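You operate a simulated robot arm through the tools that you are given. There is no shell and no other tool. Be economical: measure what you need, move in short steps, check, and stop when the job is done.

You run a simulated robot arm. Do the job below in one go: nothing can be reset, and whatever is moved stays where it is left.

JOB
Fetch the wiping pad and set it on top of the yellow rack. Fetch the blue job card and set it on the top wire shelf. Press the zero key three times. Put the jar that says "test" from the top of the green bench on the second shelf from the bottom of the blue rack and the jar marked "used" on the shelf under the steel bench. Open the top drawer, take the blue foam pad from the inside of the top drawer and leave it on the orange peg tray and shut the drawer again. Close the bottom drawer. Put the broken block from the orange scrap tray on the second shelf from the bottom of the blue rack. Do these in any order. Set down upright: wiping pad, jar.
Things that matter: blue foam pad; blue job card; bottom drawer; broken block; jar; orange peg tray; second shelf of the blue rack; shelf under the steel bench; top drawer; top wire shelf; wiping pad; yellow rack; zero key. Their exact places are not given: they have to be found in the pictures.

Only the result counts: the job must be done as asked and must still hold three seconds after the hand-in. Knocking over, shifting, dropping, spilling or breaking anything else fails it.

ROBOT AND FRAMES
A 7-joint arm with a fingered hand on a trunk, on a base that drives. Base frame: it is fixed to the floor where the robot stands at the start and does not move with it; the origin is under the middle of the robot, x ahead of it, y to its left, z up. Units: mm, degrees, N and s.
With the tool pointing down near the work surface it reaches from about 100 to 600 mm from the robot's upright axis, wherever it stands. Its first joint turns from -115.0 to 115.0 degrees. Places, roughly: blue foam pad (13x7x2 cm) [300, -1700, 700]; blue job card [750, 250, 750]; bottom drawer [200, -1700, 600]; broken block (4x3x2 cm) [300, -2600, 800]; jar [500, -1250, 750]; orange peg tray (25x15x3 cm) [600, 800, 800]; second shelf of the blue rack [-200, -5000, 500]; shelf under the steel bench [-1500, 1200, 200]; top drawer [300, -1700, 700]; top wire shelf [-100, 1200, 900]; wiping pad (6x4x4 cm) [500, 100, 900]; yellow rack (13x19x12 cm) [-1700, 1000, 800]; zero key [300, -600, 800]. Payload 3.1 kg.
Tool frame: the origin (TCP) lies between the finger pads and is the grasp point; the fingertips stand 22 mm ahead of it; z points along the fingers, y is the line along which they close. Largest opening 112 mm; the body of the gripper starts 60 mm behind the TCP. The gripper is a hand of 3 fingers: y runs from the thumb to the fingers, the wrist lies at [0, 0, -218] in the tool frame, and closing takes about 1.5 s.
Orientation is that of the tool frame in the base frame, as a unit quaternion [w, x, y, z]. With the fingers straight down and closing along the base's y, the tool's x points along the base's -x, its y along +y and its z along -z.

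CONTROLS
- The arm moves only by the tool send_rows. Its argument "motion" is one flat list of numbers, 7 for each row, row after row: the shift along the tool's x, y, z in mm, then the turn, a rotation vector about the tool's x, y, z in degrees, then the opening in per cent of the stroke, from 0 (shut) to 100 (fully open). In form: [tx, ty, tz, ax, ay, az, hand, tx, ty, tz, ax, ay, az, hand, ...]. A call has 1 to 12 rows; each row is the pose to reach, as a shift and turn from the pose commanded when the call began, along the tool's axes at that moment. Rows are played at 5 a second. More than 50 mm and 8.6 degrees between two rows, or a gripper value outside its range, and nothing of the call is played. A pose out of reach is approached as far as the arm can. The call stops where the force on the tool passes 40 N (or 10 N more than at its start, if that is more) or the arm is blocked; 0.2 s more then pass. The fingers move at their own pace (about 108 mm/s each) and stop on an object; they squeeze with about 25 N. The grip force told is the motor's: it shows also when the fingers shut on nothing. Time passes only in rows, and 0.2 s behind the last, so rows that repeat a pose let the fingers close. The reply holds the time, the measured pose of the TCP, the force on the tool along the base axes, the opening and the grip force, in the units named above and with some noise, with the torque about the TCP (base axes, N m) and any sound that the robot's microphone picked up.
- Cameras (640 x 400 px; columns grow to the right, rows downward): "scene" is now at [4.7, 114, 1612]; the picture's right is [-0.50, -0.87, 0.00], its down [-0.68, 0.39, -0.61] and it looks along [0.53, -0.31, -0.79] (base axes); focal length 272 px, centre (320, 200). "wrist" rides on the gripper at [66, 3, -80] in the tool frame; the picture's right is [-0.05, 1.00, 0.00], its down [-0.77, -0.04, -0.64] and it looks along [-0.64, -0.03, 0.77] (tool axes); focal length 275 px, centre (320, 200).
- snapshot(camera): a new picture of that camera. The clock stands still meanwhile.
- move_column(by): slides the trunk up (or, below 0, down) by that many mm; the arm and the scene camera ride with it, the base frame stays. It gives what a move gives, with no picture.
- drive_base(legs): drives the robot by 1 to 6 legs, each [ahead, left, turn to the left] in mm, mm and degrees, along the robot's own axes; the way and the turn of a leg run together, so that a leg with both is an arc; at most 1500 mm and 180 degrees a leg. The arm and the cameras ride along, it lands a little off, and it stops where it bumps. It gives what a move gives.
- grasp_type(shape): the hand has 3 fingers and takes this shape, open, in about a second: jaw (thumb against the fingers, like two jaws); tri (thumb and two fingers); tip (a fingertip pinch); poke (one finger out to press); point (the index stretched); flat (the hand flat); cup (the hand cupped); fist (a fist). The gripper value then closes the fingers along that shape, each until it touches; the sizes above hold for jaw. It gives what a move gives, with no picture.
- aim_head(pan, tilt): turns the head with the scene camera to pan (to the left, within 155 degrees either way) and tilt (down, from -29 to 69), counted from straight ahead of the robot. It gives what a move gives.
- probe_pixels(camera, pixels): for up to 12 pixels [column, row] of the newest picture of that camera ("zoom" is the newest enlarged one), the place [x, y, z] in the base frame of the surface seen there, good to about 3 mm. The clock stands still meanwhile.
- zoom(camera, box): a new picture of the part [left, top, right, bottom] of that camera's present view, enlarged. The clock stands still meanwhile.
- sign_off(): hands the job in; it is judged then, once.

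Keep the steps short. Do not move on a guess: measure, check each grasp and each placing, and mend mistakes. In all there are 322 turns and 198 pictures (those below and enlarged ones count). Leave the gripper open and the arm clear of the work at the hand-in unless told otherwise, and finish with a single line.

The tools are called after "Call:" as a command line: name --argument value ..., lists and objects as JSON in quotes. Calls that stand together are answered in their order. send_rows: Moves the arm, as the interface text tells. Its arguments: {"type":"object","properties":{"motion":{"type":"array"}},"required":["motion"]} The other tools are called the same way: move_column (by) slides the trunk up or down; grasp_type (shape) gives the hand a shape; drive_base (legs) drives the base; aim_head (pan, tilt) turns the head that bears the scene camera; snapshot (camera) takes a picture; probe_pixels (camera, pixels) gives the place of the surface under pixels of a picture; zoom (camera, box) takes an enlarged picture of a part of a camera's view; sign_off () hands the job in.

At the start:

```text
time: 0.0
ee_pos: [417.9, -59.7, 1085.0]
orientation: [-0.001, 0.0, 1.0, 0.0]
contact_force: [-0.2, 0.1, 0.1]
wrist_torque: [-0.02, 0.03, 0.0]
finger_gap: 111.8
grasp_force: 0.0
shape: jaw
trunk travel left (down, up): [-750.0, 240.0]
robot x, y, heading: [-1.8, 2.3, -0.3]
head pan, tilt: [-30.0, 52.1]
```

scene: 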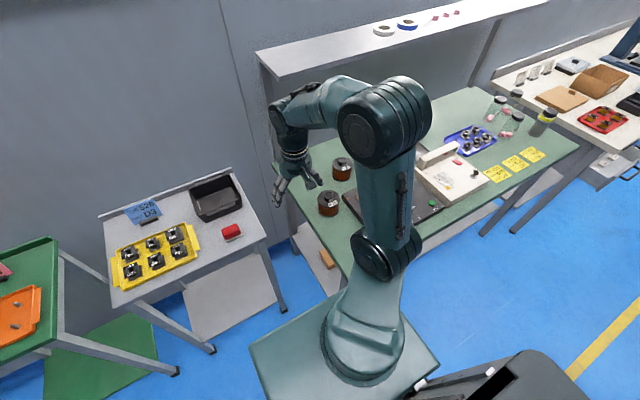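
wrist: 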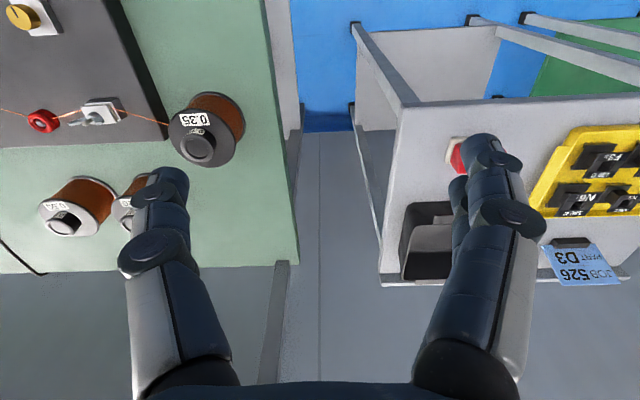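

I see a small table with a blue card at (143,213), a red block at (232,231), and the orange peg tray at left (15,318). I'll probe these and zoom in.

Call:
probe_pixels --camera "scene" --pixels '[[232, 231], [143, 213], [150, 221], [215, 200], [15, 318], [155, 255], [120, 225], [250, 235], [440, 180], [328, 205]]'

Call:
zoom --camera "scene" --box '[80, 150, 280, 275]'

Call:
zoom --camera "scene" --box '[380, 80, 580, 205]'

```text
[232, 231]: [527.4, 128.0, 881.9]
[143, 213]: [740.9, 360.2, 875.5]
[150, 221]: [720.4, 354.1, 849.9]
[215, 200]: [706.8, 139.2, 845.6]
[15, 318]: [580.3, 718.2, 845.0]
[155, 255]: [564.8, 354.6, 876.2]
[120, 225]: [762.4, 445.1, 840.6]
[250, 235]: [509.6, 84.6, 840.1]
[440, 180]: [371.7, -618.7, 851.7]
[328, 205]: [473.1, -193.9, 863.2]
```

```text
3.20 times, centred on (180, 212) of scene
```

zoom: 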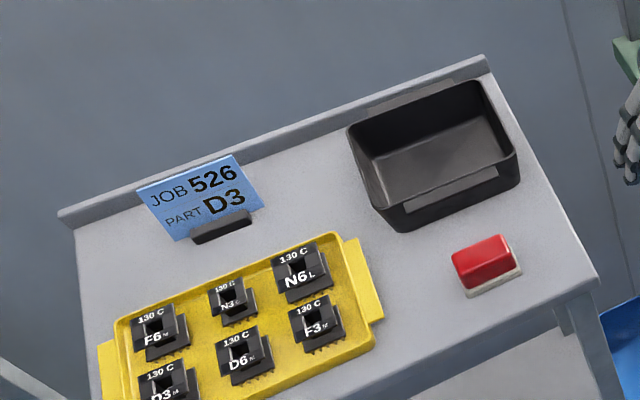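

```text
3.20 times, centred on (480, 142) of scene
```

zoom: 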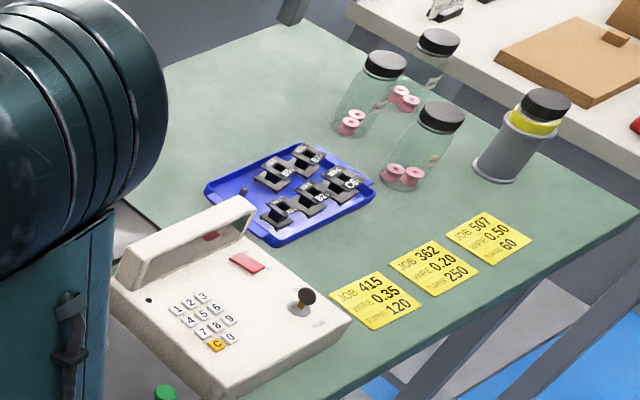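

The wiping pad is the red block with a light base at about (527,128,882), and the card stands in a slotted holder. Next I look around with the head.

Call:
aim_head --pan 90 --tilt 30

Call:
snapshot --camera "scene"

Call:
aim_head --pan 150 --tilt 30

Call:
snapshot --camera "scene"

Call:
aim_head --pan -80 --tilt 25

Call:
snapshot --camera "scene"

Call:
aim_head --pan -150 --tilt 30

Call:
snapshot --camera "scene"

Call:
aim_head --pan 35 --tilt 45

Call:
snapshot --camera "scene"

```text
time: 2.0
ee_pos: [415.9, -59.4, 1085.8]
orientation: [0.0, 0.0, 1.0, -0.001]
contact_force: [-0.1, 0.7, -1.0]
wrist_torque: [0.01, -0.01, 0.02]
finger_gap: 111.8
grasp_force: 0.1
shape: jaw
trunk travel left (down, up): [-750.0, 240.0]
robot x, y, heading: [-2.4, -3.9, -0.2]
head pan, tilt: [90.0, 30.0]
```

```text
193 pictures are left
```

scene: 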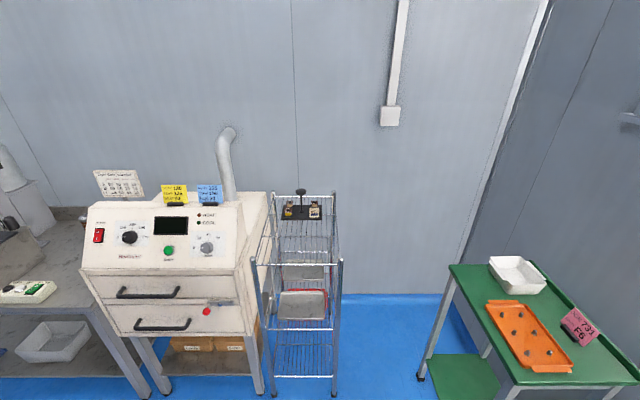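

```text
time: 3.3
ee_pos: [416.3, -59.6, 1087.0]
orientation: [0.0, 0.0, 1.0, 0.0]
contact_force: [0.3, -0.6, -0.2]
wrist_torque: [-0.01, 0.03, 0.0]
finger_gap: 111.8
grasp_force: 0.1
shape: jaw
trunk travel left (down, up): [-750.0, 240.0]
robot x, y, heading: [-1.6, -3.3, -0.0]
head pan, tilt: [150.0, 30.0]
```

```text
192 pictures are left
```

scene: 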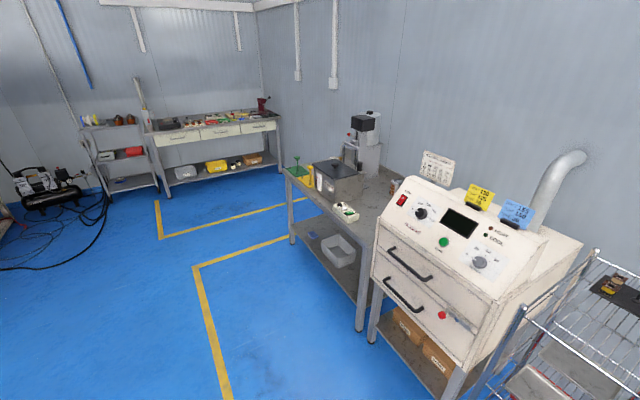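

```text
time: 6.6
ee_pos: [416.5, -59.2, 1086.7]
orientation: [0.0, 0.0, 1.0, -0.001]
contact_force: [-0.3, -0.1, -0.2]
wrist_torque: [0.02, 0.03, -0.02]
finger_gap: 112.0
grasp_force: 0.1
shape: jaw
trunk travel left (down, up): [-750.0, 240.0]
robot x, y, heading: [-1.7, 1.6, -0.0]
head pan, tilt: [-80.0, 25.0]
```

```text
191 pictures are left
```

scene: 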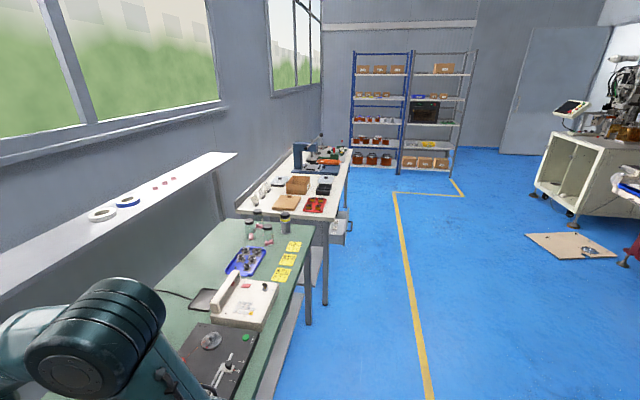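

```text
time: 8.0
ee_pos: [416.8, -59.1, 1085.7]
orientation: [0.001, 0.0, 1.0, 0.0]
contact_force: [-0.1, -0.2, -0.2]
wrist_torque: [-0.01, 0.03, 0.02]
finger_gap: 112.0
grasp_force: 0.0
shape: jaw
trunk travel left (down, up): [-750.0, 240.0]
robot x, y, heading: [-0.4, -0.7, -0.0]
head pan, tilt: [-150.0, 30.0]
```

```text
190 pictures are left
```

scene: 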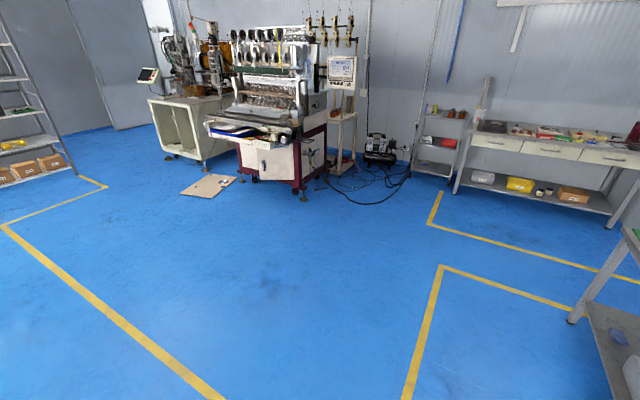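

```text
time: 10.7
ee_pos: [417.1, -59.4, 1085.6]
orientation: [0.0, 0.0, 1.0, 0.0]
contact_force: [0.1, 0.2, -0.3]
wrist_torque: [0.0, 0.03, -0.02]
finger_gap: 112.0
grasp_force: 0.0
shape: jaw
trunk travel left (down, up): [-750.0, 240.0]
robot x, y, heading: [-2.3, -0.9, -0.0]
head pan, tilt: [35.0, 45.0]
```

```text
189 pictures are left
```

scene: 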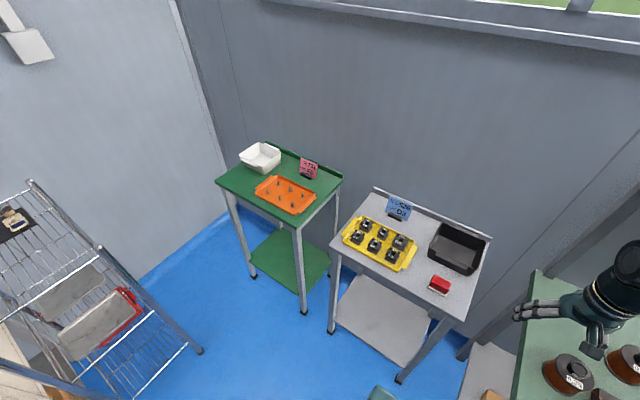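

Now I take a closer look at the pad at (440,284) and the table, and probe pad corners.

Call:
zoom --camera "scene" --box '[410, 265, 474, 305]'

Call:
probe_pixels --camera "zoom" --pixels '[[200, 180], [300, 170], [400, 180], [300, 120], [300, 230], [250, 200], [350, 200], [420, 300], [180, 240], [380, 250]]'

```text
10.00 times, centred on (442, 285) of scene
```

zoom: 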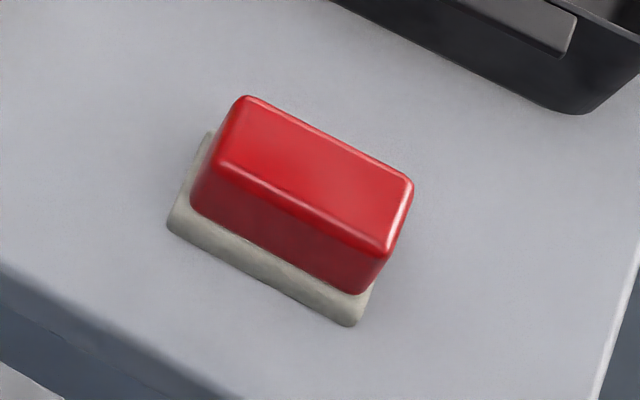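

```text
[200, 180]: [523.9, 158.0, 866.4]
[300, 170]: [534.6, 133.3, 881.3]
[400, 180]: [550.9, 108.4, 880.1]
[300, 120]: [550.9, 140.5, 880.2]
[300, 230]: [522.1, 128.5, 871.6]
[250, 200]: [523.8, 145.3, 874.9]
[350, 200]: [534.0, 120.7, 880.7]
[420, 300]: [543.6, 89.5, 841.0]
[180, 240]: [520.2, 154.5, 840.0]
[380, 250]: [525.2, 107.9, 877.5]
```

Pad top is at z≈881 with its centre at about (537,131), and its long side runs along y. I move above it at height, then check with the wrist camera.

Call:
send_rows --motion '[-24, 38, 20, 0, 0, 0, 100, -48, 76, 40, 0, 0, 0, 100, -72, 114, 60, 0, 0, 0, 100, -96, 152, 80, 0, 0, 0, 100, -120, 191, 100, 0, 0, 0, 100]'

Call:
snapshot --camera "wrist"

```text
time: 11.9
ee_pos: [538.8, 130.3, 985.3]
orientation: [-0.001, 0.0, 1.0, -0.001]
contact_force: [0.5, 0.2, 0.3]
wrist_torque: [0.0, -0.02, -0.01]
finger_gap: 112.0
grasp_force: 0.0
shape: jaw
trunk travel left (down, up): [-750.0, 240.0]
robot x, y, heading: [0.8, -2.4, -0.0]
head pan, tilt: [35.0, 45.0]
```

```text
187 pictures are left
```

wrist: 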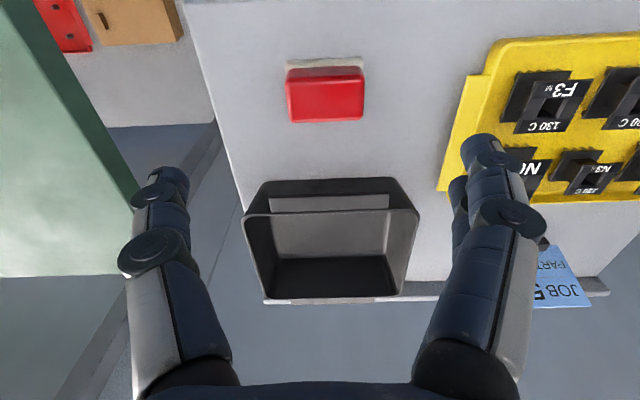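

The pad lies centred between the fingers and clear of the tray. I descend to z≈867, close, and lift.

Call:
send_rows --motion '[0, 0, 40, 0, 0, 0, 100, 0, 0, 80, 0, 0, 0, 100, 0, 0, 117, 0, 0, 0, 100, 0, 0, 117, 0, 0, 0, 100]'

Call:
send_rows --motion '[0, 0, 0, 0, 0, 0, 35, 0, 0, 0, 0, 0, 0, 35, 0, 0, 0, 0, 0, 0, 20, 0, 0, 0, 0, 0, 0, 20, 0, 0, 0, 0, 0, 0, 20, 0, 0, 0, 0, 0, 0, 20, 0, 0, 0, 0, 0, 0, 20, 0, 0, 0, 0, 0, 0, 20]'

Call:
send_rows --motion '[0, 0, -40, 0, 0, 0, 20, 0, 0, -80, 0, 0, 0, 20, 0, 0, -120, 0, 0, 0, 20]'

Call:
snapshot --camera "wrist"

```text
time: 12.9
ee_pos: [537.1, 127.1, 868.8]
orientation: [-0.001, 0.0, 1.0, 0.001]
contact_force: [0.3, -0.6, 0.0]
wrist_torque: [0.0, -0.01, 0.02]
finger_gap: 111.6
grasp_force: 0.0
shape: jaw
trunk travel left (down, up): [-750.0, 240.0]
robot x, y, heading: [-2.3, 2.0, -0.0]
head pan, tilt: [35.0, 45.0]
```

```text
time: 14.7
ee_pos: [536.3, 127.6, 868.4]
orientation: [0.0, 0.0, 1.0, -0.001]
contact_force: [-0.1, 0.5, 2.0]
wrist_torque: [0.1, -0.01, -0.02]
finger_gap: 48.0
grasp_force: 25.1
shape: jaw
trunk travel left (down, up): [-750.0, 240.0]
robot x, y, heading: [0.7, 0.4, 0.2]
head pan, tilt: [35.0, 45.0]
```

```text
time: 15.5
ee_pos: [532.6, 130.2, 990.1]
orientation: [0.0, 0.0, 1.0, 0.0]
contact_force: [0.4, -0.6, -0.2]
wrist_torque: [-0.01, 0.0, 0.03]
finger_gap: 48.0
grasp_force: 24.8
shape: jaw
trunk travel left (down, up): [-750.0, 240.0]
robot x, y, heading: [0.9, -1.5, -0.1]
head pan, tilt: [35.0, 45.0]
```

```text
186 pictures are left
```

wrist: 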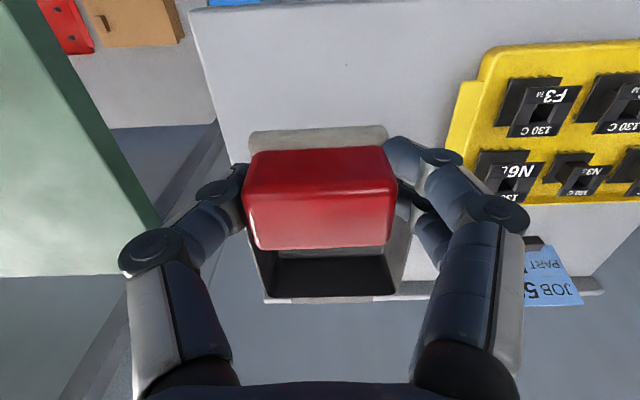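

The pad is held (gap 48). I now look at the steel bench for the yellow rack.

Call:
aim_head --pan 145 --tilt 25

Call:
zoom --camera "scene" --box '[240, 100, 480, 250]'

Call:
snapshot --camera "scene"

```text
time: 17.4
ee_pos: [534.2, 130.7, 988.3]
orientation: [0.0, 0.001, 1.0, -0.001]
contact_force: [-0.2, 0.3, -1.0]
wrist_torque: [0.0, 0.01, -0.02]
finger_gap: 47.9
grasp_force: 24.7
shape: jaw
trunk travel left (down, up): [-750.0, 240.0]
robot x, y, heading: [-2.1, 1.0, 0.0]
head pan, tilt: [145.0, 25.0]
```

```text
2.67 times, centred on (360, 175) of scene
```

zoom: 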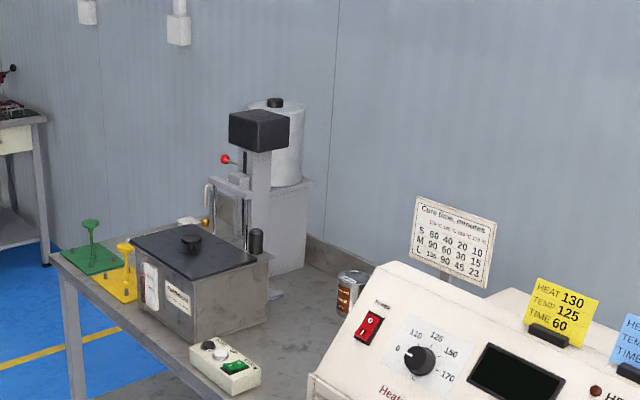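

```text
184 pictures are left
```

scene: 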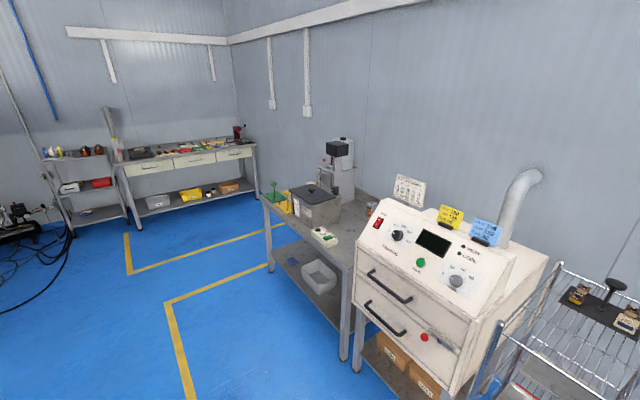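

Call:
probe_pixels --camera "zoom" --pixels '[[127, 247], [112, 285], [90, 265], [90, 228], [190, 250], [225, 368], [60, 255], [170, 375], [340, 290], [250, 150]]'

```text
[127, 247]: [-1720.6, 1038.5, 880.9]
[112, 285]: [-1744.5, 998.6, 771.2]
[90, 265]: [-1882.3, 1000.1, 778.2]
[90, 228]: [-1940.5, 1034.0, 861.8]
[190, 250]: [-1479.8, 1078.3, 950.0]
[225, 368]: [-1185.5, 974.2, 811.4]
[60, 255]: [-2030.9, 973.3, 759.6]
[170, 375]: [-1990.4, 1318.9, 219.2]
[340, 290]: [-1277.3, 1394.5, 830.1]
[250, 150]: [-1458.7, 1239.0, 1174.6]
```

The yellow rack stands near (-1730,1030) on the steel bench. I back out, turn left 90° and take a closer look.

Call:
drive_base --legs '[[-1000, 0, 0], [-700, 0, 0], [0, 0, 90], [300, 0, 0]]'

Call:
aim_head --pan 0 --tilt 45

Call:
snapshot --camera "scene"

```text
time: 31.4
ee_pos: [-1825.1, 826.2, 988.7]
orientation: [0.001, -0.706, 0.708, 0.0]
contact_force: [-0.1, -0.4, -0.7]
wrist_torque: [-0.01, 0.02, 0.02]
finger_gap: 47.8
grasp_force: 24.8
shape: jaw
trunk travel left (down, up): [-750.0, 240.0]
robot x, y, heading: [-1694.6, 291.4, 89.7]
head pan, tilt: [145.0, 25.0]
```

```text
time: 33.7
ee_pos: [-1826.1, 824.5, 990.3]
orientation: [0.0, -0.706, 0.708, 0.0]
contact_force: [0.3, -0.3, 0.4]
wrist_torque: [0.03, 0.03, -0.01]
finger_gap: 47.8
grasp_force: 25.1
shape: jaw
trunk travel left (down, up): [-750.0, 240.0]
robot x, y, heading: [-1695.6, 286.7, 90.1]
head pan, tilt: [0.0, 45.0]
```

```text
183 pictures are left
```

scene: 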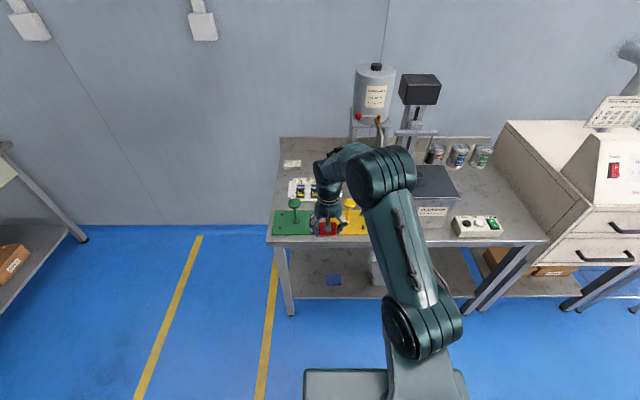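

The arm hides part of the rack, so I use the wrist view and a zoom.

Call:
snapshot --camera "wrist"

Call:
zoom --camera "scene" --box '[264, 150, 392, 240]'

```text
182 pictures are left
```

wrist: 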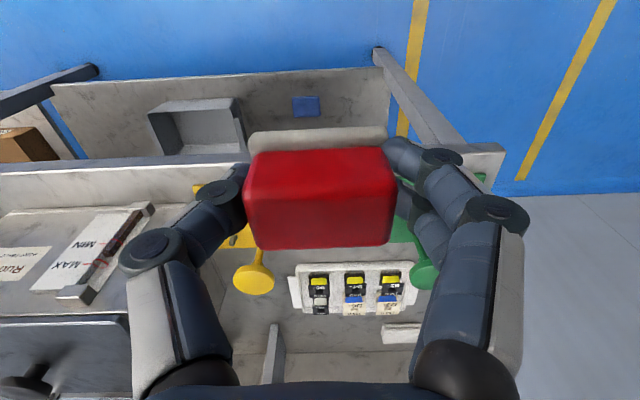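

```text
4.44 times, centred on (328, 195) of scene
```

zoom: 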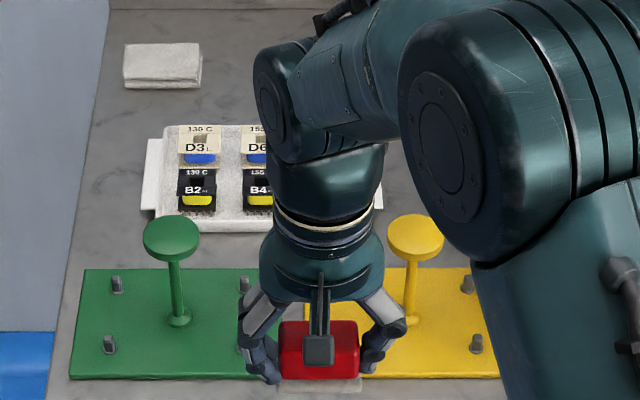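

The yellow rack is a plate with corner pegs and a central knob post. I swing the arm left to get a clear view.

Call:
send_rows --motion '[0, 40, 0, 0, 0, 0, 20, 0, 80, 0, 0, 0, 0, 20, 0, 120, 0, 0, 0, 0, 20, 0, 160, 0, 0, 0, 0, 20, 0, 200, 0, 0, 0, 0, 20]'

Call:
zoom --camera "scene" --box '[300, 150, 428, 240]'

Call:
snapshot --camera "wrist"

```text
time: 34.9
ee_pos: [-2028.0, 827.2, 985.3]
orientation: [0.0, -0.706, 0.708, 0.0]
contact_force: [-1.2, 0.4, 0.1]
wrist_torque: [-0.02, -0.01, 0.0]
finger_gap: 47.5
grasp_force: 24.8
shape: jaw
trunk travel left (down, up): [-750.0, 240.0]
robot x, y, heading: [-1694.7, 289.0, 89.9]
head pan, tilt: [0.0, 45.0]
```

```text
4.44 times, centred on (364, 195) of scene
```

zoom: 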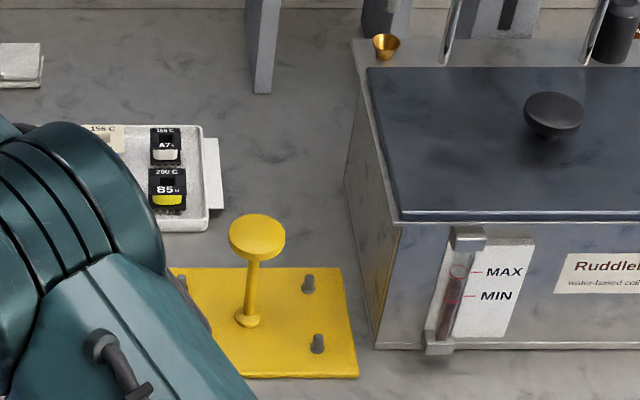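

```text
179 pictures are left
```

wrist: 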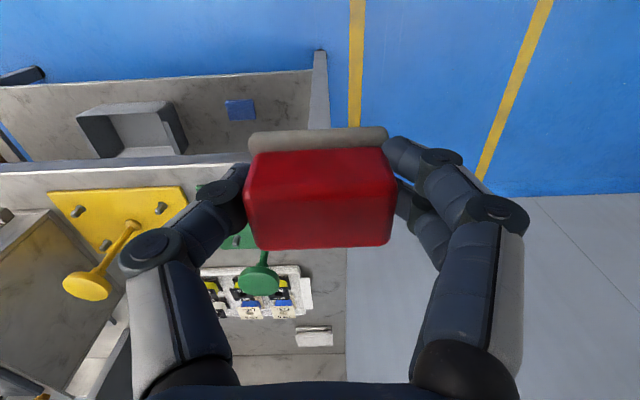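

Now I probe the rack: plate corners, pegs and knob.

Call:
probe_pixels --camera "zoom" --pixels '[[345, 273], [352, 373], [200, 275], [309, 276], [317, 337], [257, 240], [240, 318], [260, 360], [290, 310], [270, 285], [258, 225], [285, 345]]'

Call:
probe_pixels --camera "wrist" --pixels '[[55, 193], [180, 190], [78, 211], [160, 207], [105, 245], [130, 205], [95, 230], [88, 288], [130, 225]]'

```text
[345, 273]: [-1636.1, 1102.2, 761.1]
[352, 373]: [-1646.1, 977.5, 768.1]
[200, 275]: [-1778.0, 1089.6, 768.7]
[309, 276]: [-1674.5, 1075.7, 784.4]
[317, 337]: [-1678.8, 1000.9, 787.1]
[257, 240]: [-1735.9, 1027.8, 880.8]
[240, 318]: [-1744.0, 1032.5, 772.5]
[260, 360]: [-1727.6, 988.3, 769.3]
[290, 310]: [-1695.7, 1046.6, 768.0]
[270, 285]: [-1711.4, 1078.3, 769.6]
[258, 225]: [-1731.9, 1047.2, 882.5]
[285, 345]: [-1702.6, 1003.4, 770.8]
```

```text
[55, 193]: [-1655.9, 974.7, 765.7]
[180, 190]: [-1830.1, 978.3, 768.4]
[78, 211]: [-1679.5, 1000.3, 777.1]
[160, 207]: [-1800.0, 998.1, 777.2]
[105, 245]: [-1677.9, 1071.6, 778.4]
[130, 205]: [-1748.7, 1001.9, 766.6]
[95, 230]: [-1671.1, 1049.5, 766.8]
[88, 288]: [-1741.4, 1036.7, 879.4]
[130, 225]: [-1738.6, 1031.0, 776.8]
```

The gripper body would touch the knob when placing straight down, so I'll regrasp the pad with a pitched hand on a free piece of bench. First I look at the right part of the bench.

Call:
aim_head --pan -40 --tilt 45

Call:
snapshot --camera "scene"

Call:
probe_pixels --camera "scene" --pixels '[[340, 180], [350, 200], [320, 150], [300, 190], [260, 190], [390, 190], [300, 140], [225, 230]]'

```text
time: 36.0
ee_pos: [-2027.3, 826.1, 986.1]
orientation: [0.0, -0.707, 0.707, 0.0]
contact_force: [-0.3, 0.9, -1.1]
wrist_torque: [0.0, -0.02, -0.01]
finger_gap: 47.3
grasp_force: 24.8
shape: jaw
trunk travel left (down, up): [-750.0, 240.0]
robot x, y, heading: [-1696.6, 287.1, 90.2]
head pan, tilt: [-40.0, 45.0]
```

```text
178 pictures are left
```

scene: 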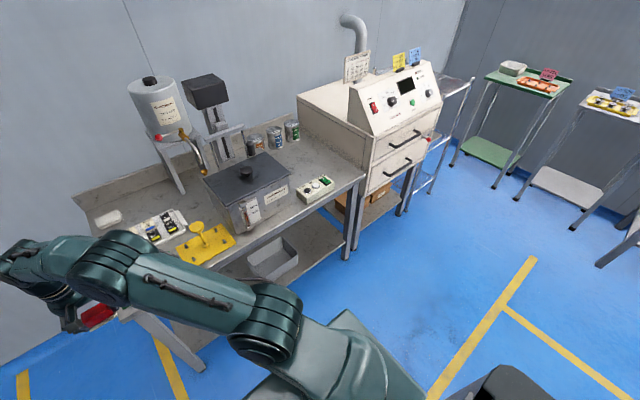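

```text
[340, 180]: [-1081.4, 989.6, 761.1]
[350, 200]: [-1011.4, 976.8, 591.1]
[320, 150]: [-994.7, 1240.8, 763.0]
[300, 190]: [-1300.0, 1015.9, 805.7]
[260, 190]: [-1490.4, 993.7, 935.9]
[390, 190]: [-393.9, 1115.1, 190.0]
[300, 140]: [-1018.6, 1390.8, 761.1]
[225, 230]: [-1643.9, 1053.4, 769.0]
```

There is free bench near (-1070,1050,761). I bring the arm in front, then drive right.

Call:
send_rows --motion '[0, -45, 0, 0, 0, 0, 20, 0, -90, 0, 0, 0, 0, 20, 0, -135, 0, 0, 0, 0, 20, 0, -180, 0, 0, 0, 0, 20, 0, -225, 0, 0, 0, 0, 20, 0, -270, 0, 0, 0, 0, 20, 0, -330, -10, 0, 0, 0, 20]'

Call:
drive_base --legs '[[0, -625, 0]]'

```text
refused: row 7 steps farther than a row can; nothing moved
```

```text
time: 39.4
ee_pos: [-1401.6, 825.1, 985.2]
orientation: [0.0, -0.695, 0.719, 0.001]
contact_force: [0.9, 0.3, 0.7]
wrist_torque: [0.0, -0.02, 0.01]
finger_gap: 47.6
grasp_force: 25.0
shape: jaw
trunk travel left (down, up): [-750.0, 240.0]
robot x, y, heading: [-1088.9, 279.7, 88.3]
head pan, tilt: [-40.0, 45.0]
```

Call:
send_rows --motion '[0, -45, 0, 0, 0, 0, 20, 0, -90, 0, 0, 0, 0, 20, 0, -135, 0, 0, 0, 0, 20, 0, -180, 0, 0, 0, 0, 20, 0, -225, 0, 0, 0, 0, 20, 0, -270, 0, 0, 0, 0, 20, 0, -315, 0, 0, 0, 0, 20]'

Call:
drive_base --legs '[[225, 0, 1.7]]'

Call:
aim_head --pan 0 --tilt 55

Call:
snapshot --camera "scene"

Call:
snapshot --camera "wrist"

```text
time: 41.0
ee_pos: [-1085.7, 814.8, 984.6]
orientation: [0.0, -0.695, 0.719, 0.001]
contact_force: [0.9, 0.4, 0.0]
wrist_torque: [-0.02, -0.03, 0.0]
finger_gap: 47.6
grasp_force: 24.7
shape: jaw
trunk travel left (down, up): [-750.0, 240.0]
robot x, y, heading: [-1087.3, 279.4, 88.0]
head pan, tilt: [-40.0, 45.0]
```

```text
time: 42.8
ee_pos: [-1097.8, 1045.2, 984.5]
orientation: [0.0, -0.705, 0.71, 0.0]
contact_force: [-0.8, -0.3, 0.1]
wrist_torque: [0.01, 0.01, 0.03]
finger_gap: 47.7
grasp_force: 25.2
shape: jaw
trunk travel left (down, up): [-750.0, 240.0]
robot x, y, heading: [-1085.1, 506.1, 89.7]
head pan, tilt: [-40.0, 45.0]
```

```text
time: 43.8
ee_pos: [-1097.8, 1043.5, 985.0]
orientation: [0.0, -0.704, 0.71, -0.001]
contact_force: [-0.3, 1.2, -1.0]
wrist_torque: [0.0, 0.01, 0.0]
finger_gap: 47.8
grasp_force: 24.9
shape: jaw
trunk travel left (down, up): [-750.0, 240.0]
robot x, y, heading: [-1080.2, 509.2, 89.5]
head pan, tilt: [0.0, 55.0]
```

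```text
177 pictures are left
```

scene: 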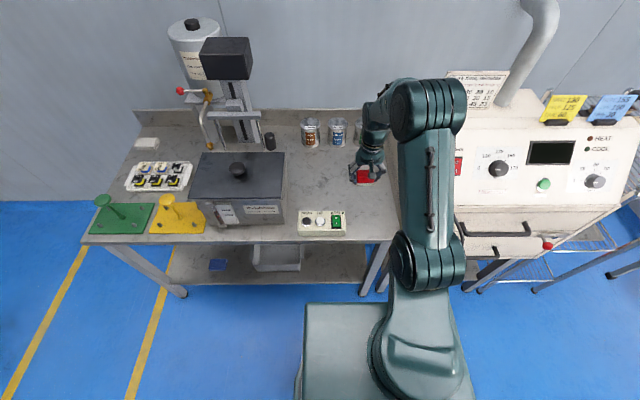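

```text
176 pictures are left
```

wrist: 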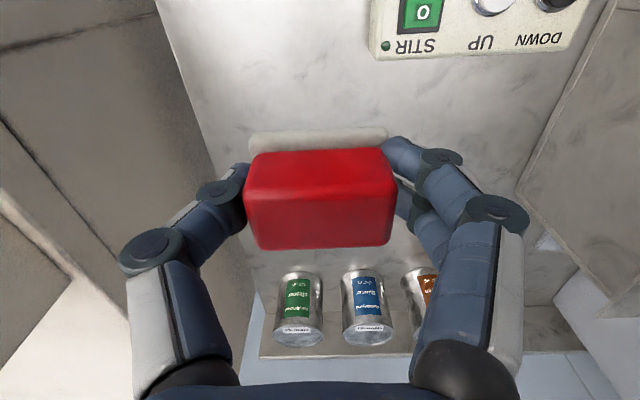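

The spot is clear. I lower the pad to just above the bench (TCP≈790).

Call:
send_rows --motion '[0, 0, 45, 0, 0, 0, 20, 0, 0, 90, 0, 0, 0, 20, 0, 0, 135, 0, 0, 0, 20, 0, 0, 170, 0, 0, 0, 20, 0, 0, 185, 0, 0, 0, 20, 0, 0, 194, 0, 0, 0, 20, 0, 0, 196, 0, 0, 0, 20]'

Call:
snapshot --camera "wrist"

```text
time: 45.4
ee_pos: [-1095.3, 1043.6, 789.5]
orientation: [0.001, -0.704, 0.71, 0.003]
contact_force: [20.9, 5.7, 25.7]
wrist_torque: [-0.23, 1.18, -0.07]
finger_gap: 46.6
grasp_force: 24.8
shape: jaw
trunk travel left (down, up): [-750.0, 240.0]
robot x, y, heading: [-1082.7, 505.9, 89.6]
head pan, tilt: [0.0, 55.0]
```

```text
175 pictures are left
```

wrist: 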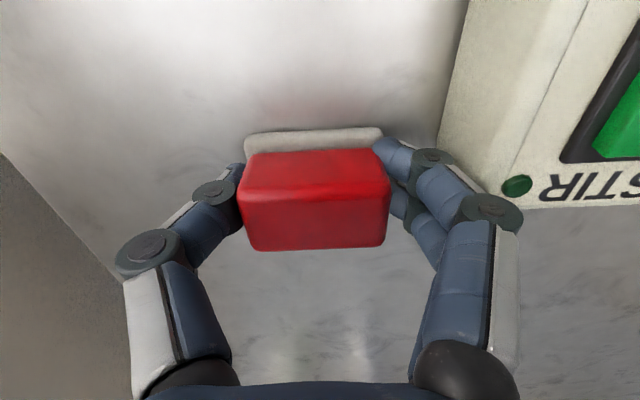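

There is a sideways force, so a finger may be touching the control box. I lift, shift away from it, and check.

Call:
send_rows --motion '[0, 0, -15, 0, 0, 0, 20, 0, 0, -40, 0, 0, 0, 20, 0, 0, -80, 0, 0, 0, 20, 0, -22, -80, 0, 0, 0, 20, 0, -22, -80, 0, 0, 0, 20]'

Call:
snapshot --camera "wrist"

Call:
zoom --camera "scene" --box '[264, 150, 424, 250]'

```text
time: 46.6
ee_pos: [-1076.7, 1044.4, 865.6]
orientation: [0.001, -0.705, 0.709, 0.0]
contact_force: [-0.3, -0.1, 0.0]
wrist_torque: [0.01, 0.01, -0.02]
finger_gap: 46.2
grasp_force: 25.2
shape: jaw
trunk travel left (down, up): [-750.0, 240.0]
robot x, y, heading: [-1082.7, 505.6, 89.8]
head pan, tilt: [0.0, 55.0]
```

```text
174 pictures are left
```

wrist: 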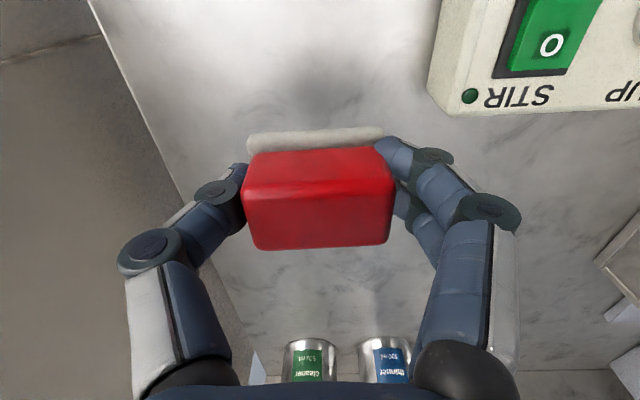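

```text
4.00 times, centred on (344, 200) of scene
```

zoom: 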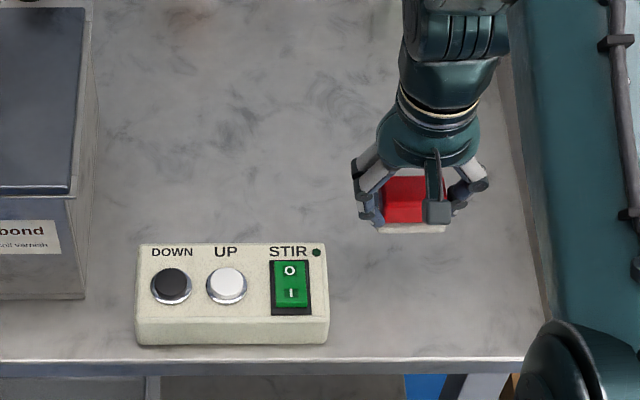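

The box looks undisturbed, so the force came from pressing on the bench. I lower again, more gently.

Call:
send_rows --motion '[0, 0, 40, 0, 0, 0, 20, 0, 0, 65, 0, 0, 0, 20, 0, 0, 72, 0, 0, 0, 20, 0, 0, 74, 0, 0, 0, 20]'

```text
time: 47.6
ee_pos: [-1077.6, 1043.6, 792.2]
orientation: [0.0, -0.704, 0.71, 0.0]
contact_force: [-0.9, 0.0, -0.7]
wrist_torque: [0.01, 0.02, -0.02]
finger_gap: 46.3
grasp_force: 25.3
shape: jaw
trunk travel left (down, up): [-750.0, 240.0]
robot x, y, heading: [-1085.3, 506.7, 89.6]
head pan, tilt: [0.0, 55.0]
```

Call:
send_rows --motion '[0, 0, 1.5, 0, 0, 0, 20, 0, 0, 1.5, 0, 0, 0, 60, 0, 0, 1.5, 0, 0, 0, 100, 0, 0, 1.5, 0, 0, 0, 100, 0, 0, 1.5, 0, 0, 0, 100, 0, 0, -48, 0, 0, 0, 100, 0, 0, -90, 0, 0, 0, 100]'

Call:
snapshot --camera "wrist"

```text
time: 49.2
ee_pos: [-1077.9, 1046.0, 886.6]
orientation: [0.0, -0.705, 0.709, 0.0]
contact_force: [0.3, -0.1, -0.7]
wrist_torque: [0.0, 0.01, 0.03]
finger_gap: 111.8
grasp_force: 0.0
shape: jaw
trunk travel left (down, up): [-750.0, 240.0]
robot x, y, heading: [-1086.2, 507.9, 89.6]
head pan, tilt: [0.0, 55.0]
```

```text
172 pictures are left
```

wrist: 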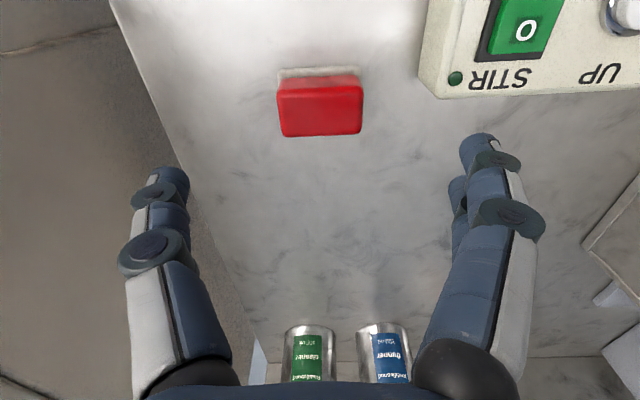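

Pad stands upright. I now pitch the hand 35° (leaning toward me), descend over the pad and grip.

Call:
send_rows --motion '[0, 0, 0, 0, -7, 0, 100, 0, 0, 0, 0, -14, 0, 100, 0, 0, 0, 0, -21, 0, 100, 0, 0, 0, 0, -28, 0, 100, 0, 0, 0, 0, -35, 0, 100, 0, 0, 45, 0, -35, 0, 100, 0, 0, 80, 0, -35, 0, 100, 0, 0, 95, 0, -35, 0, 100, 0, 0, 95, 0, -35, 0, 100]'

Call:
snapshot --camera "wrist"

Call:
zoom --camera "scene" --box '[264, 130, 424, 230]'

```text
time: 51.2
ee_pos: [-1078.1, 1044.9, 790.5]
orientation: [0.213, -0.673, 0.676, 0.212]
contact_force: [0.8, -0.4, 0.2]
wrist_torque: [0.02, -0.02, 0.0]
finger_gap: 112.0
grasp_force: 0.1
shape: jaw
trunk travel left (down, up): [-750.0, 240.0]
robot x, y, heading: [-1086.5, 509.2, 89.7]
head pan, tilt: [0.0, 55.0]
```

```text
171 pictures are left
```

wrist: 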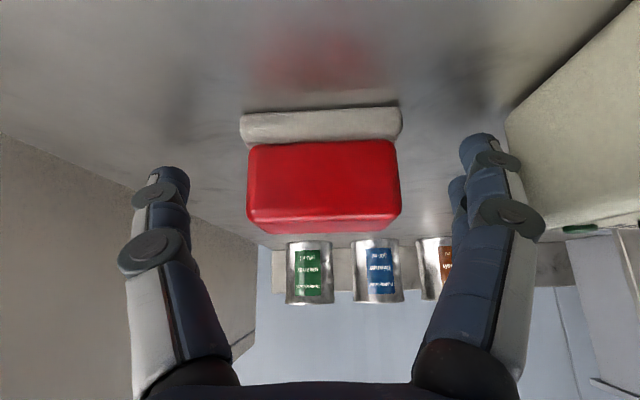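

```text
4.00 times, centred on (344, 180) of scene
```

zoom: 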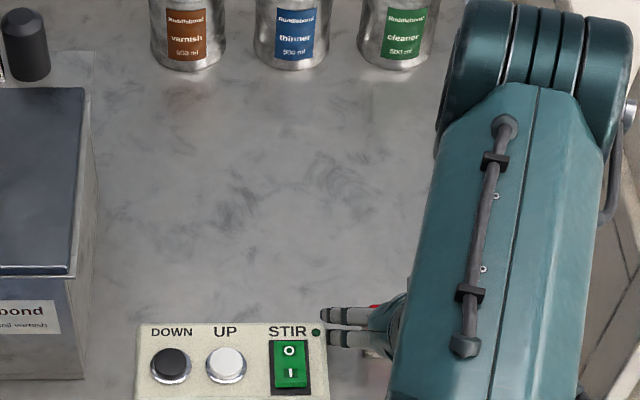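

Call:
send_rows --motion '[0, 0, 0, 0, 0, 0, 35, 0, 0, 0, 0, 0, 0, 20, 0, 0, 0, 0, 0, 0, 20, 0, 0, 0, 0, 0, 0, 20, 0, 0, 0, 0, 0, 0, 20, 0, 0, 0, 0, 0, 0, 20, 0, 0, 0, 0, 0, 0, 20, 0, 0, 0, 0, 0, 0, 20]'

Call:
send_rows --motion '[-23, 0, -33, 0, 0, 0, 20, -46, 0, -66, 0, 0, 0, 20, -69, 0, -98, 0, 0, 0, 20, -92, 0, -131, 0, 0, 0, 20]'

Call:
snapshot --camera "wrist"

```text
time: 53.0
ee_pos: [-1076.6, 1043.7, 789.3]
orientation: [0.214, -0.672, 0.677, 0.211]
contact_force: [0.2, 0.1, 2.8]
wrist_torque: [-0.02, 0.08, -0.01]
finger_gap: 48.5
grasp_force: 24.5
shape: jaw
trunk travel left (down, up): [-750.0, 240.0]
robot x, y, heading: [-1085.2, 507.2, 89.6]
head pan, tilt: [0.0, 55.0]
```

```text
time: 54.0
ee_pos: [-1076.3, 1043.2, 947.3]
orientation: [0.213, -0.673, 0.676, 0.212]
contact_force: [-1.0, 0.9, -0.6]
wrist_torque: [-0.01, 0.01, 0.03]
finger_gap: 47.7
grasp_force: 25.4
shape: jaw
trunk travel left (down, up): [-750.0, 240.0]
robot x, y, heading: [-1085.0, 510.1, 89.7]
head pan, tilt: [0.0, 55.0]
```

```text
169 pictures are left
```

wrist: 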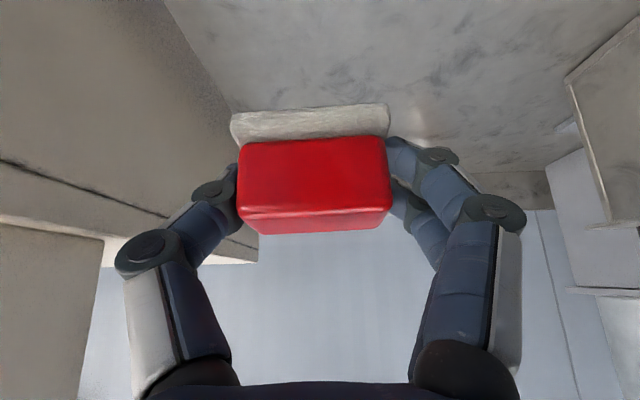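

Held. Back out, drive left to the rack, and come forward partway.

Call:
drive_base --legs '[[-250, 0, 0], [0, 655, 0], [190, 0, 0]]'

Call:
snapshot --camera "wrist"

```text
time: 60.3
ee_pos: [-1735.1, 994.7, 947.8]
orientation: [0.215, -0.668, 0.68, 0.211]
contact_force: [0.0, -1.0, -1.0]
wrist_torque: [0.01, 0.0, -0.01]
finger_gap: 47.9
grasp_force: 24.9
shape: jaw
trunk travel left (down, up): [-750.0, 240.0]
robot x, y, heading: [-1747.9, 458.1, 88.8]
head pan, tilt: [0.0, 55.0]
```

```text
168 pictures are left
```

wrist: 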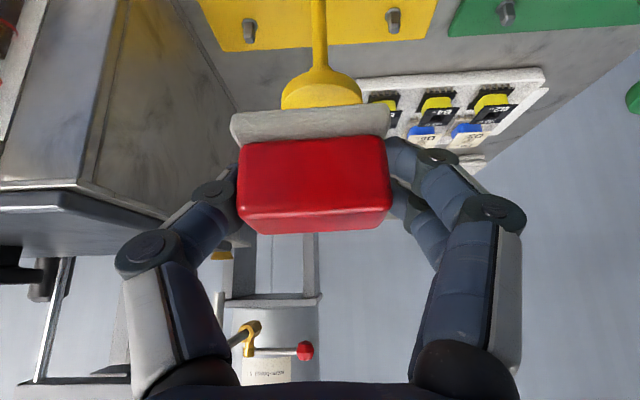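

I descend in front of the knob (y≈975), then slide in under it, then lower to the plate.

Call:
send_rows --motion '[16.4, 4, -11.5, 0, 0, 0, 20, 39.3, 4, 21.3, 0, 0, 0, 20, 62.3, 4, 54, 0, 0, 0, 20, 85, 4, 86.8, 0, 0, 0, 20, 92.7, 4, 97.5, 0, 0, 0, 20]'

Call:
snapshot --camera "wrist"

Call:
zoom --camera "scene" --box '[240, 100, 400, 200]'

```text
time: 61.5
ee_pos: [-1735.0, 973.2, 817.5]
orientation: [0.214, -0.668, 0.681, 0.21]
contact_force: [0.3, 0.6, -1.2]
wrist_torque: [0.05, -0.02, 0.0]
finger_gap: 48.0
grasp_force: 24.9
shape: jaw
trunk travel left (down, up): [-750.0, 240.0]
robot x, y, heading: [-1749.0, 461.8, 88.9]
head pan, tilt: [0.0, 55.0]
```

```text
167 pictures are left
```

wrist: 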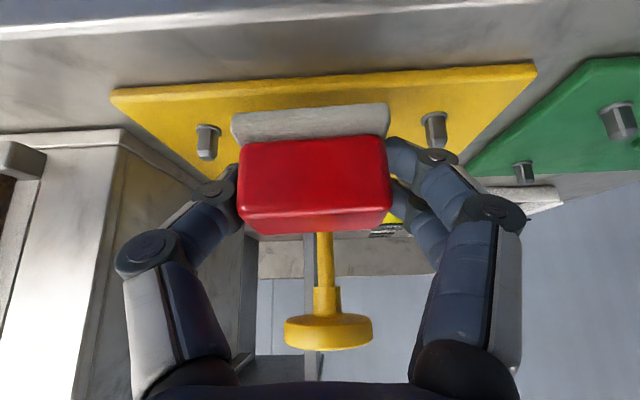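

```text
4.00 times, centred on (320, 150) of scene
```

zoom: 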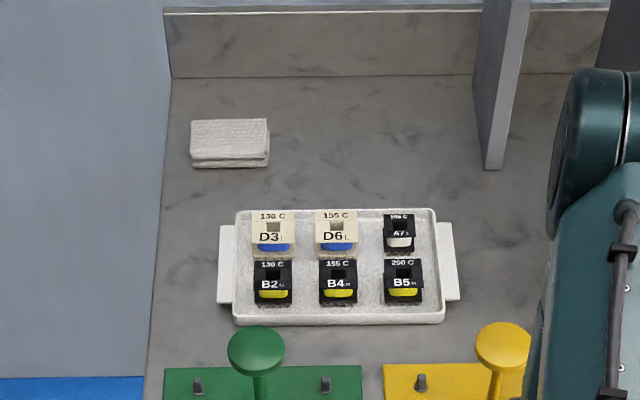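

The pad is centred between the front pegs. I slide in 18 mm and lower 20.

Call:
send_rows --motion '[-14.7, 0, 10.3, 0, 0, 0, 20, -9, 0, 18.5, 0, 0, 0, 20, -4.4, 0, 25, 0, 0, 0, 20, -3.2, 0, 26.7, 0, 0, 0, 20]'

Call:
snapshot --camera "wrist"

```text
time: 62.5
ee_pos: [-1736.4, 992.3, 796.8]
orientation: [0.217, -0.667, 0.68, 0.213]
contact_force: [2.1, 2.9, 18.4]
wrist_torque: [0.08, 0.36, -0.06]
finger_gap: 48.2
grasp_force: 25.6
shape: jaw
trunk travel left (down, up): [-750.0, 240.0]
robot x, y, heading: [-1752.6, 459.2, 89.0]
head pan, tilt: [0.0, 55.0]
```

```text
165 pictures are left
```

wrist: 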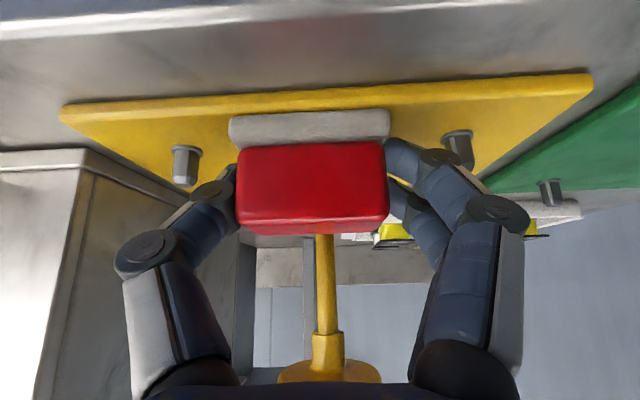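

It's in contact with the plate. I release partway (the pegs flank the fingers), retreat along the tool axis, then check.

Call:
send_rows --motion '[0, 0, 0, 0, 0, 0, 50, 0, 0, 0, 0, 0, 0, 62, 0, 0, 0, 0, 0, 0, 62, 0, 0, 0, 0, 0, 0, 62, 0, 0, -30, 0, 0, 0, 62, 0, 0, -70, 0, 0, 0, 62, 0, 0, -110, 0, 0, 0, 62, 0, 0, -150, 0, 0, 0, 62]'

Call:
snapshot --camera "wrist"

```text
time: 64.3
ee_pos: [-1746.1, 900.7, 920.9]
orientation: [0.214, -0.673, 0.676, 0.212]
contact_force: [1.4, -1.1, 0.1]
wrist_torque: [0.04, 0.13, 0.09]
finger_gap: 69.0
grasp_force: 0.0
shape: jaw
trunk travel left (down, up): [-750.0, 240.0]
robot x, y, heading: [-1745.3, 461.8, 89.0]
head pan, tilt: [0.0, 55.0]
```

```text
164 pictures are left
```

wrist: 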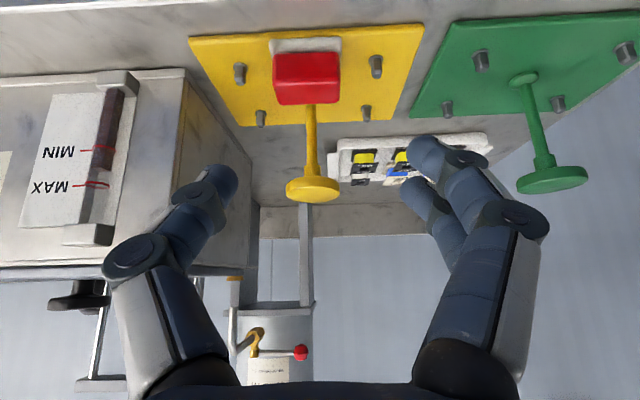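

The pad sits flat on the yellow plate. I straighten the hand, and drive back to the card table.

Call:
send_rows --motion '[0, 0, -20, 0, 7, 0, 62, 0, 0, -40, 0, 14, 0, 100, 0, 0, -60, 0, 21, 0, 100, 0, 0, -60, 0, 28, 0, 100, 0, 0, -60, 0, 35, 0, 100]'

Call:
drive_base --legs '[[-460, 0, 0], [0, 0, -90], [1500, 0, 0], [300, 0, 0]]'

Call:
aim_head --pan 35 --tilt 45

Call:
snapshot --camera "scene"

```text
time: 65.5
ee_pos: [-1750.0, 879.5, 958.9]
orientation: [0.025, -0.7, 0.71, 0.076]
contact_force: [-0.3, 0.3, 0.1]
wrist_torque: [-0.03, -0.01, 0.05]
finger_gap: 111.9
grasp_force: 0.0
shape: jaw
out of reach, approached as far as the arm can: row 3, 4, 5
trunk travel left (down, up): [-750.0, 240.0]
robot x, y, heading: [-1746.8, 460.6, 89.0]
head pan, tilt: [0.0, 55.0]
```

```text
time: 80.7
ee_pos: [476.6, 129.5, 959.4]
orientation: [0.07, -0.033, 0.996, 0.039]
contact_force: [0.1, 0.4, 0.3]
wrist_torque: [-0.02, 0.0, 0.0]
finger_gap: 112.0
grasp_force: 0.1
shape: jaw
trunk travel left (down, up): [-750.0, 240.0]
robot x, y, heading: [60.0, 95.1, 3.6]
head pan, tilt: [0.0, 55.0]
```

```text
time: 81.7
ee_pos: [476.3, 129.4, 959.9]
orientation: [0.071, -0.034, 0.996, 0.039]
contact_force: [-0.1, 0.4, -0.9]
wrist_torque: [-0.01, -0.01, -0.01]
finger_gap: 111.8
grasp_force: 0.1
shape: jaw
trunk travel left (down, up): [-750.0, 240.0]
robot x, y, heading: [59.8, 92.6, 3.7]
head pan, tilt: [35.0, 45.0]
```

```text
163 pictures are left
```

scene: 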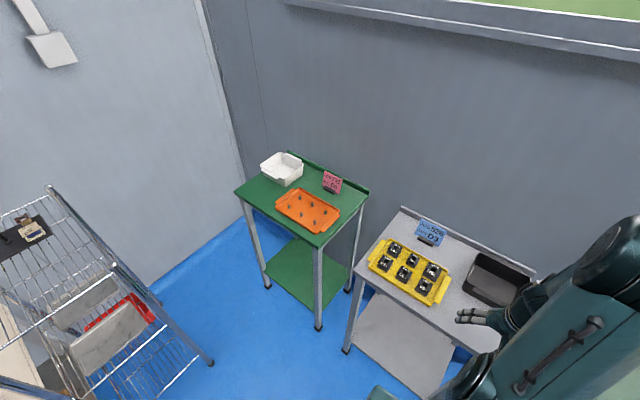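

I need the robot's front clearance to the table, so I look straight down ahead.

Call:
aim_head --pan 20 --tilt 69

Call:
snapshot --camera "scene"

Call:
probe_pixels --camera "scene" --pixels '[[245, 245], [260, 300], [160, 180], [200, 210], [300, 230], [350, 210], [200, 330], [150, 130]]'

```text
time: 82.6
ee_pos: [477.8, 128.1, 959.4]
orientation: [0.071, -0.034, 0.996, 0.04]
contact_force: [0.0, 0.8, 0.1]
wrist_torque: [-0.01, -0.02, 0.0]
finger_gap: 111.8
grasp_force: 0.0
shape: jaw
trunk travel left (down, up): [-750.0, 240.0]
robot x, y, heading: [59.1, 92.1, 3.5]
head pan, tilt: [20.0, 68.8]
```

```text
162 pictures are left
```

scene: 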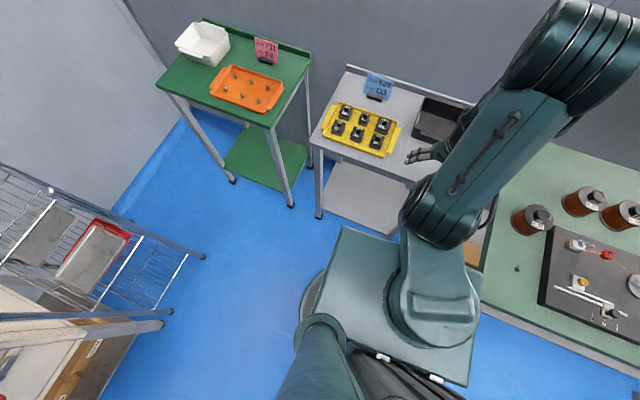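

```text
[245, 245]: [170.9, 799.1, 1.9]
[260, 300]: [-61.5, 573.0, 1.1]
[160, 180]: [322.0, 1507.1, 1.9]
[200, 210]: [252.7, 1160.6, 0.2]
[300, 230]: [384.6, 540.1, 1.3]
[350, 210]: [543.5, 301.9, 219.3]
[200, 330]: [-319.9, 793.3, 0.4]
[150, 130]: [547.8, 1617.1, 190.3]
```

Call:
probe_pixels --camera "scene" --pixels '[[349, 232], [335, 300], [390, 255], [312, 300], [475, 270], [314, 146], [430, 180], [326, 195], [317, 217], [440, 300]]'

```text
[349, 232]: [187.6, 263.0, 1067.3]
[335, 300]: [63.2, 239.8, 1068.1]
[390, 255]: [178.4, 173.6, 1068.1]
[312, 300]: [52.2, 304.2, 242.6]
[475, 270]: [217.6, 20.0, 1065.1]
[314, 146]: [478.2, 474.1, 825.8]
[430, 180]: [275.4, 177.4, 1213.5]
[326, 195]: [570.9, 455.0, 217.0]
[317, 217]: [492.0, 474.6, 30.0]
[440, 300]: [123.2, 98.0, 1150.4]
```

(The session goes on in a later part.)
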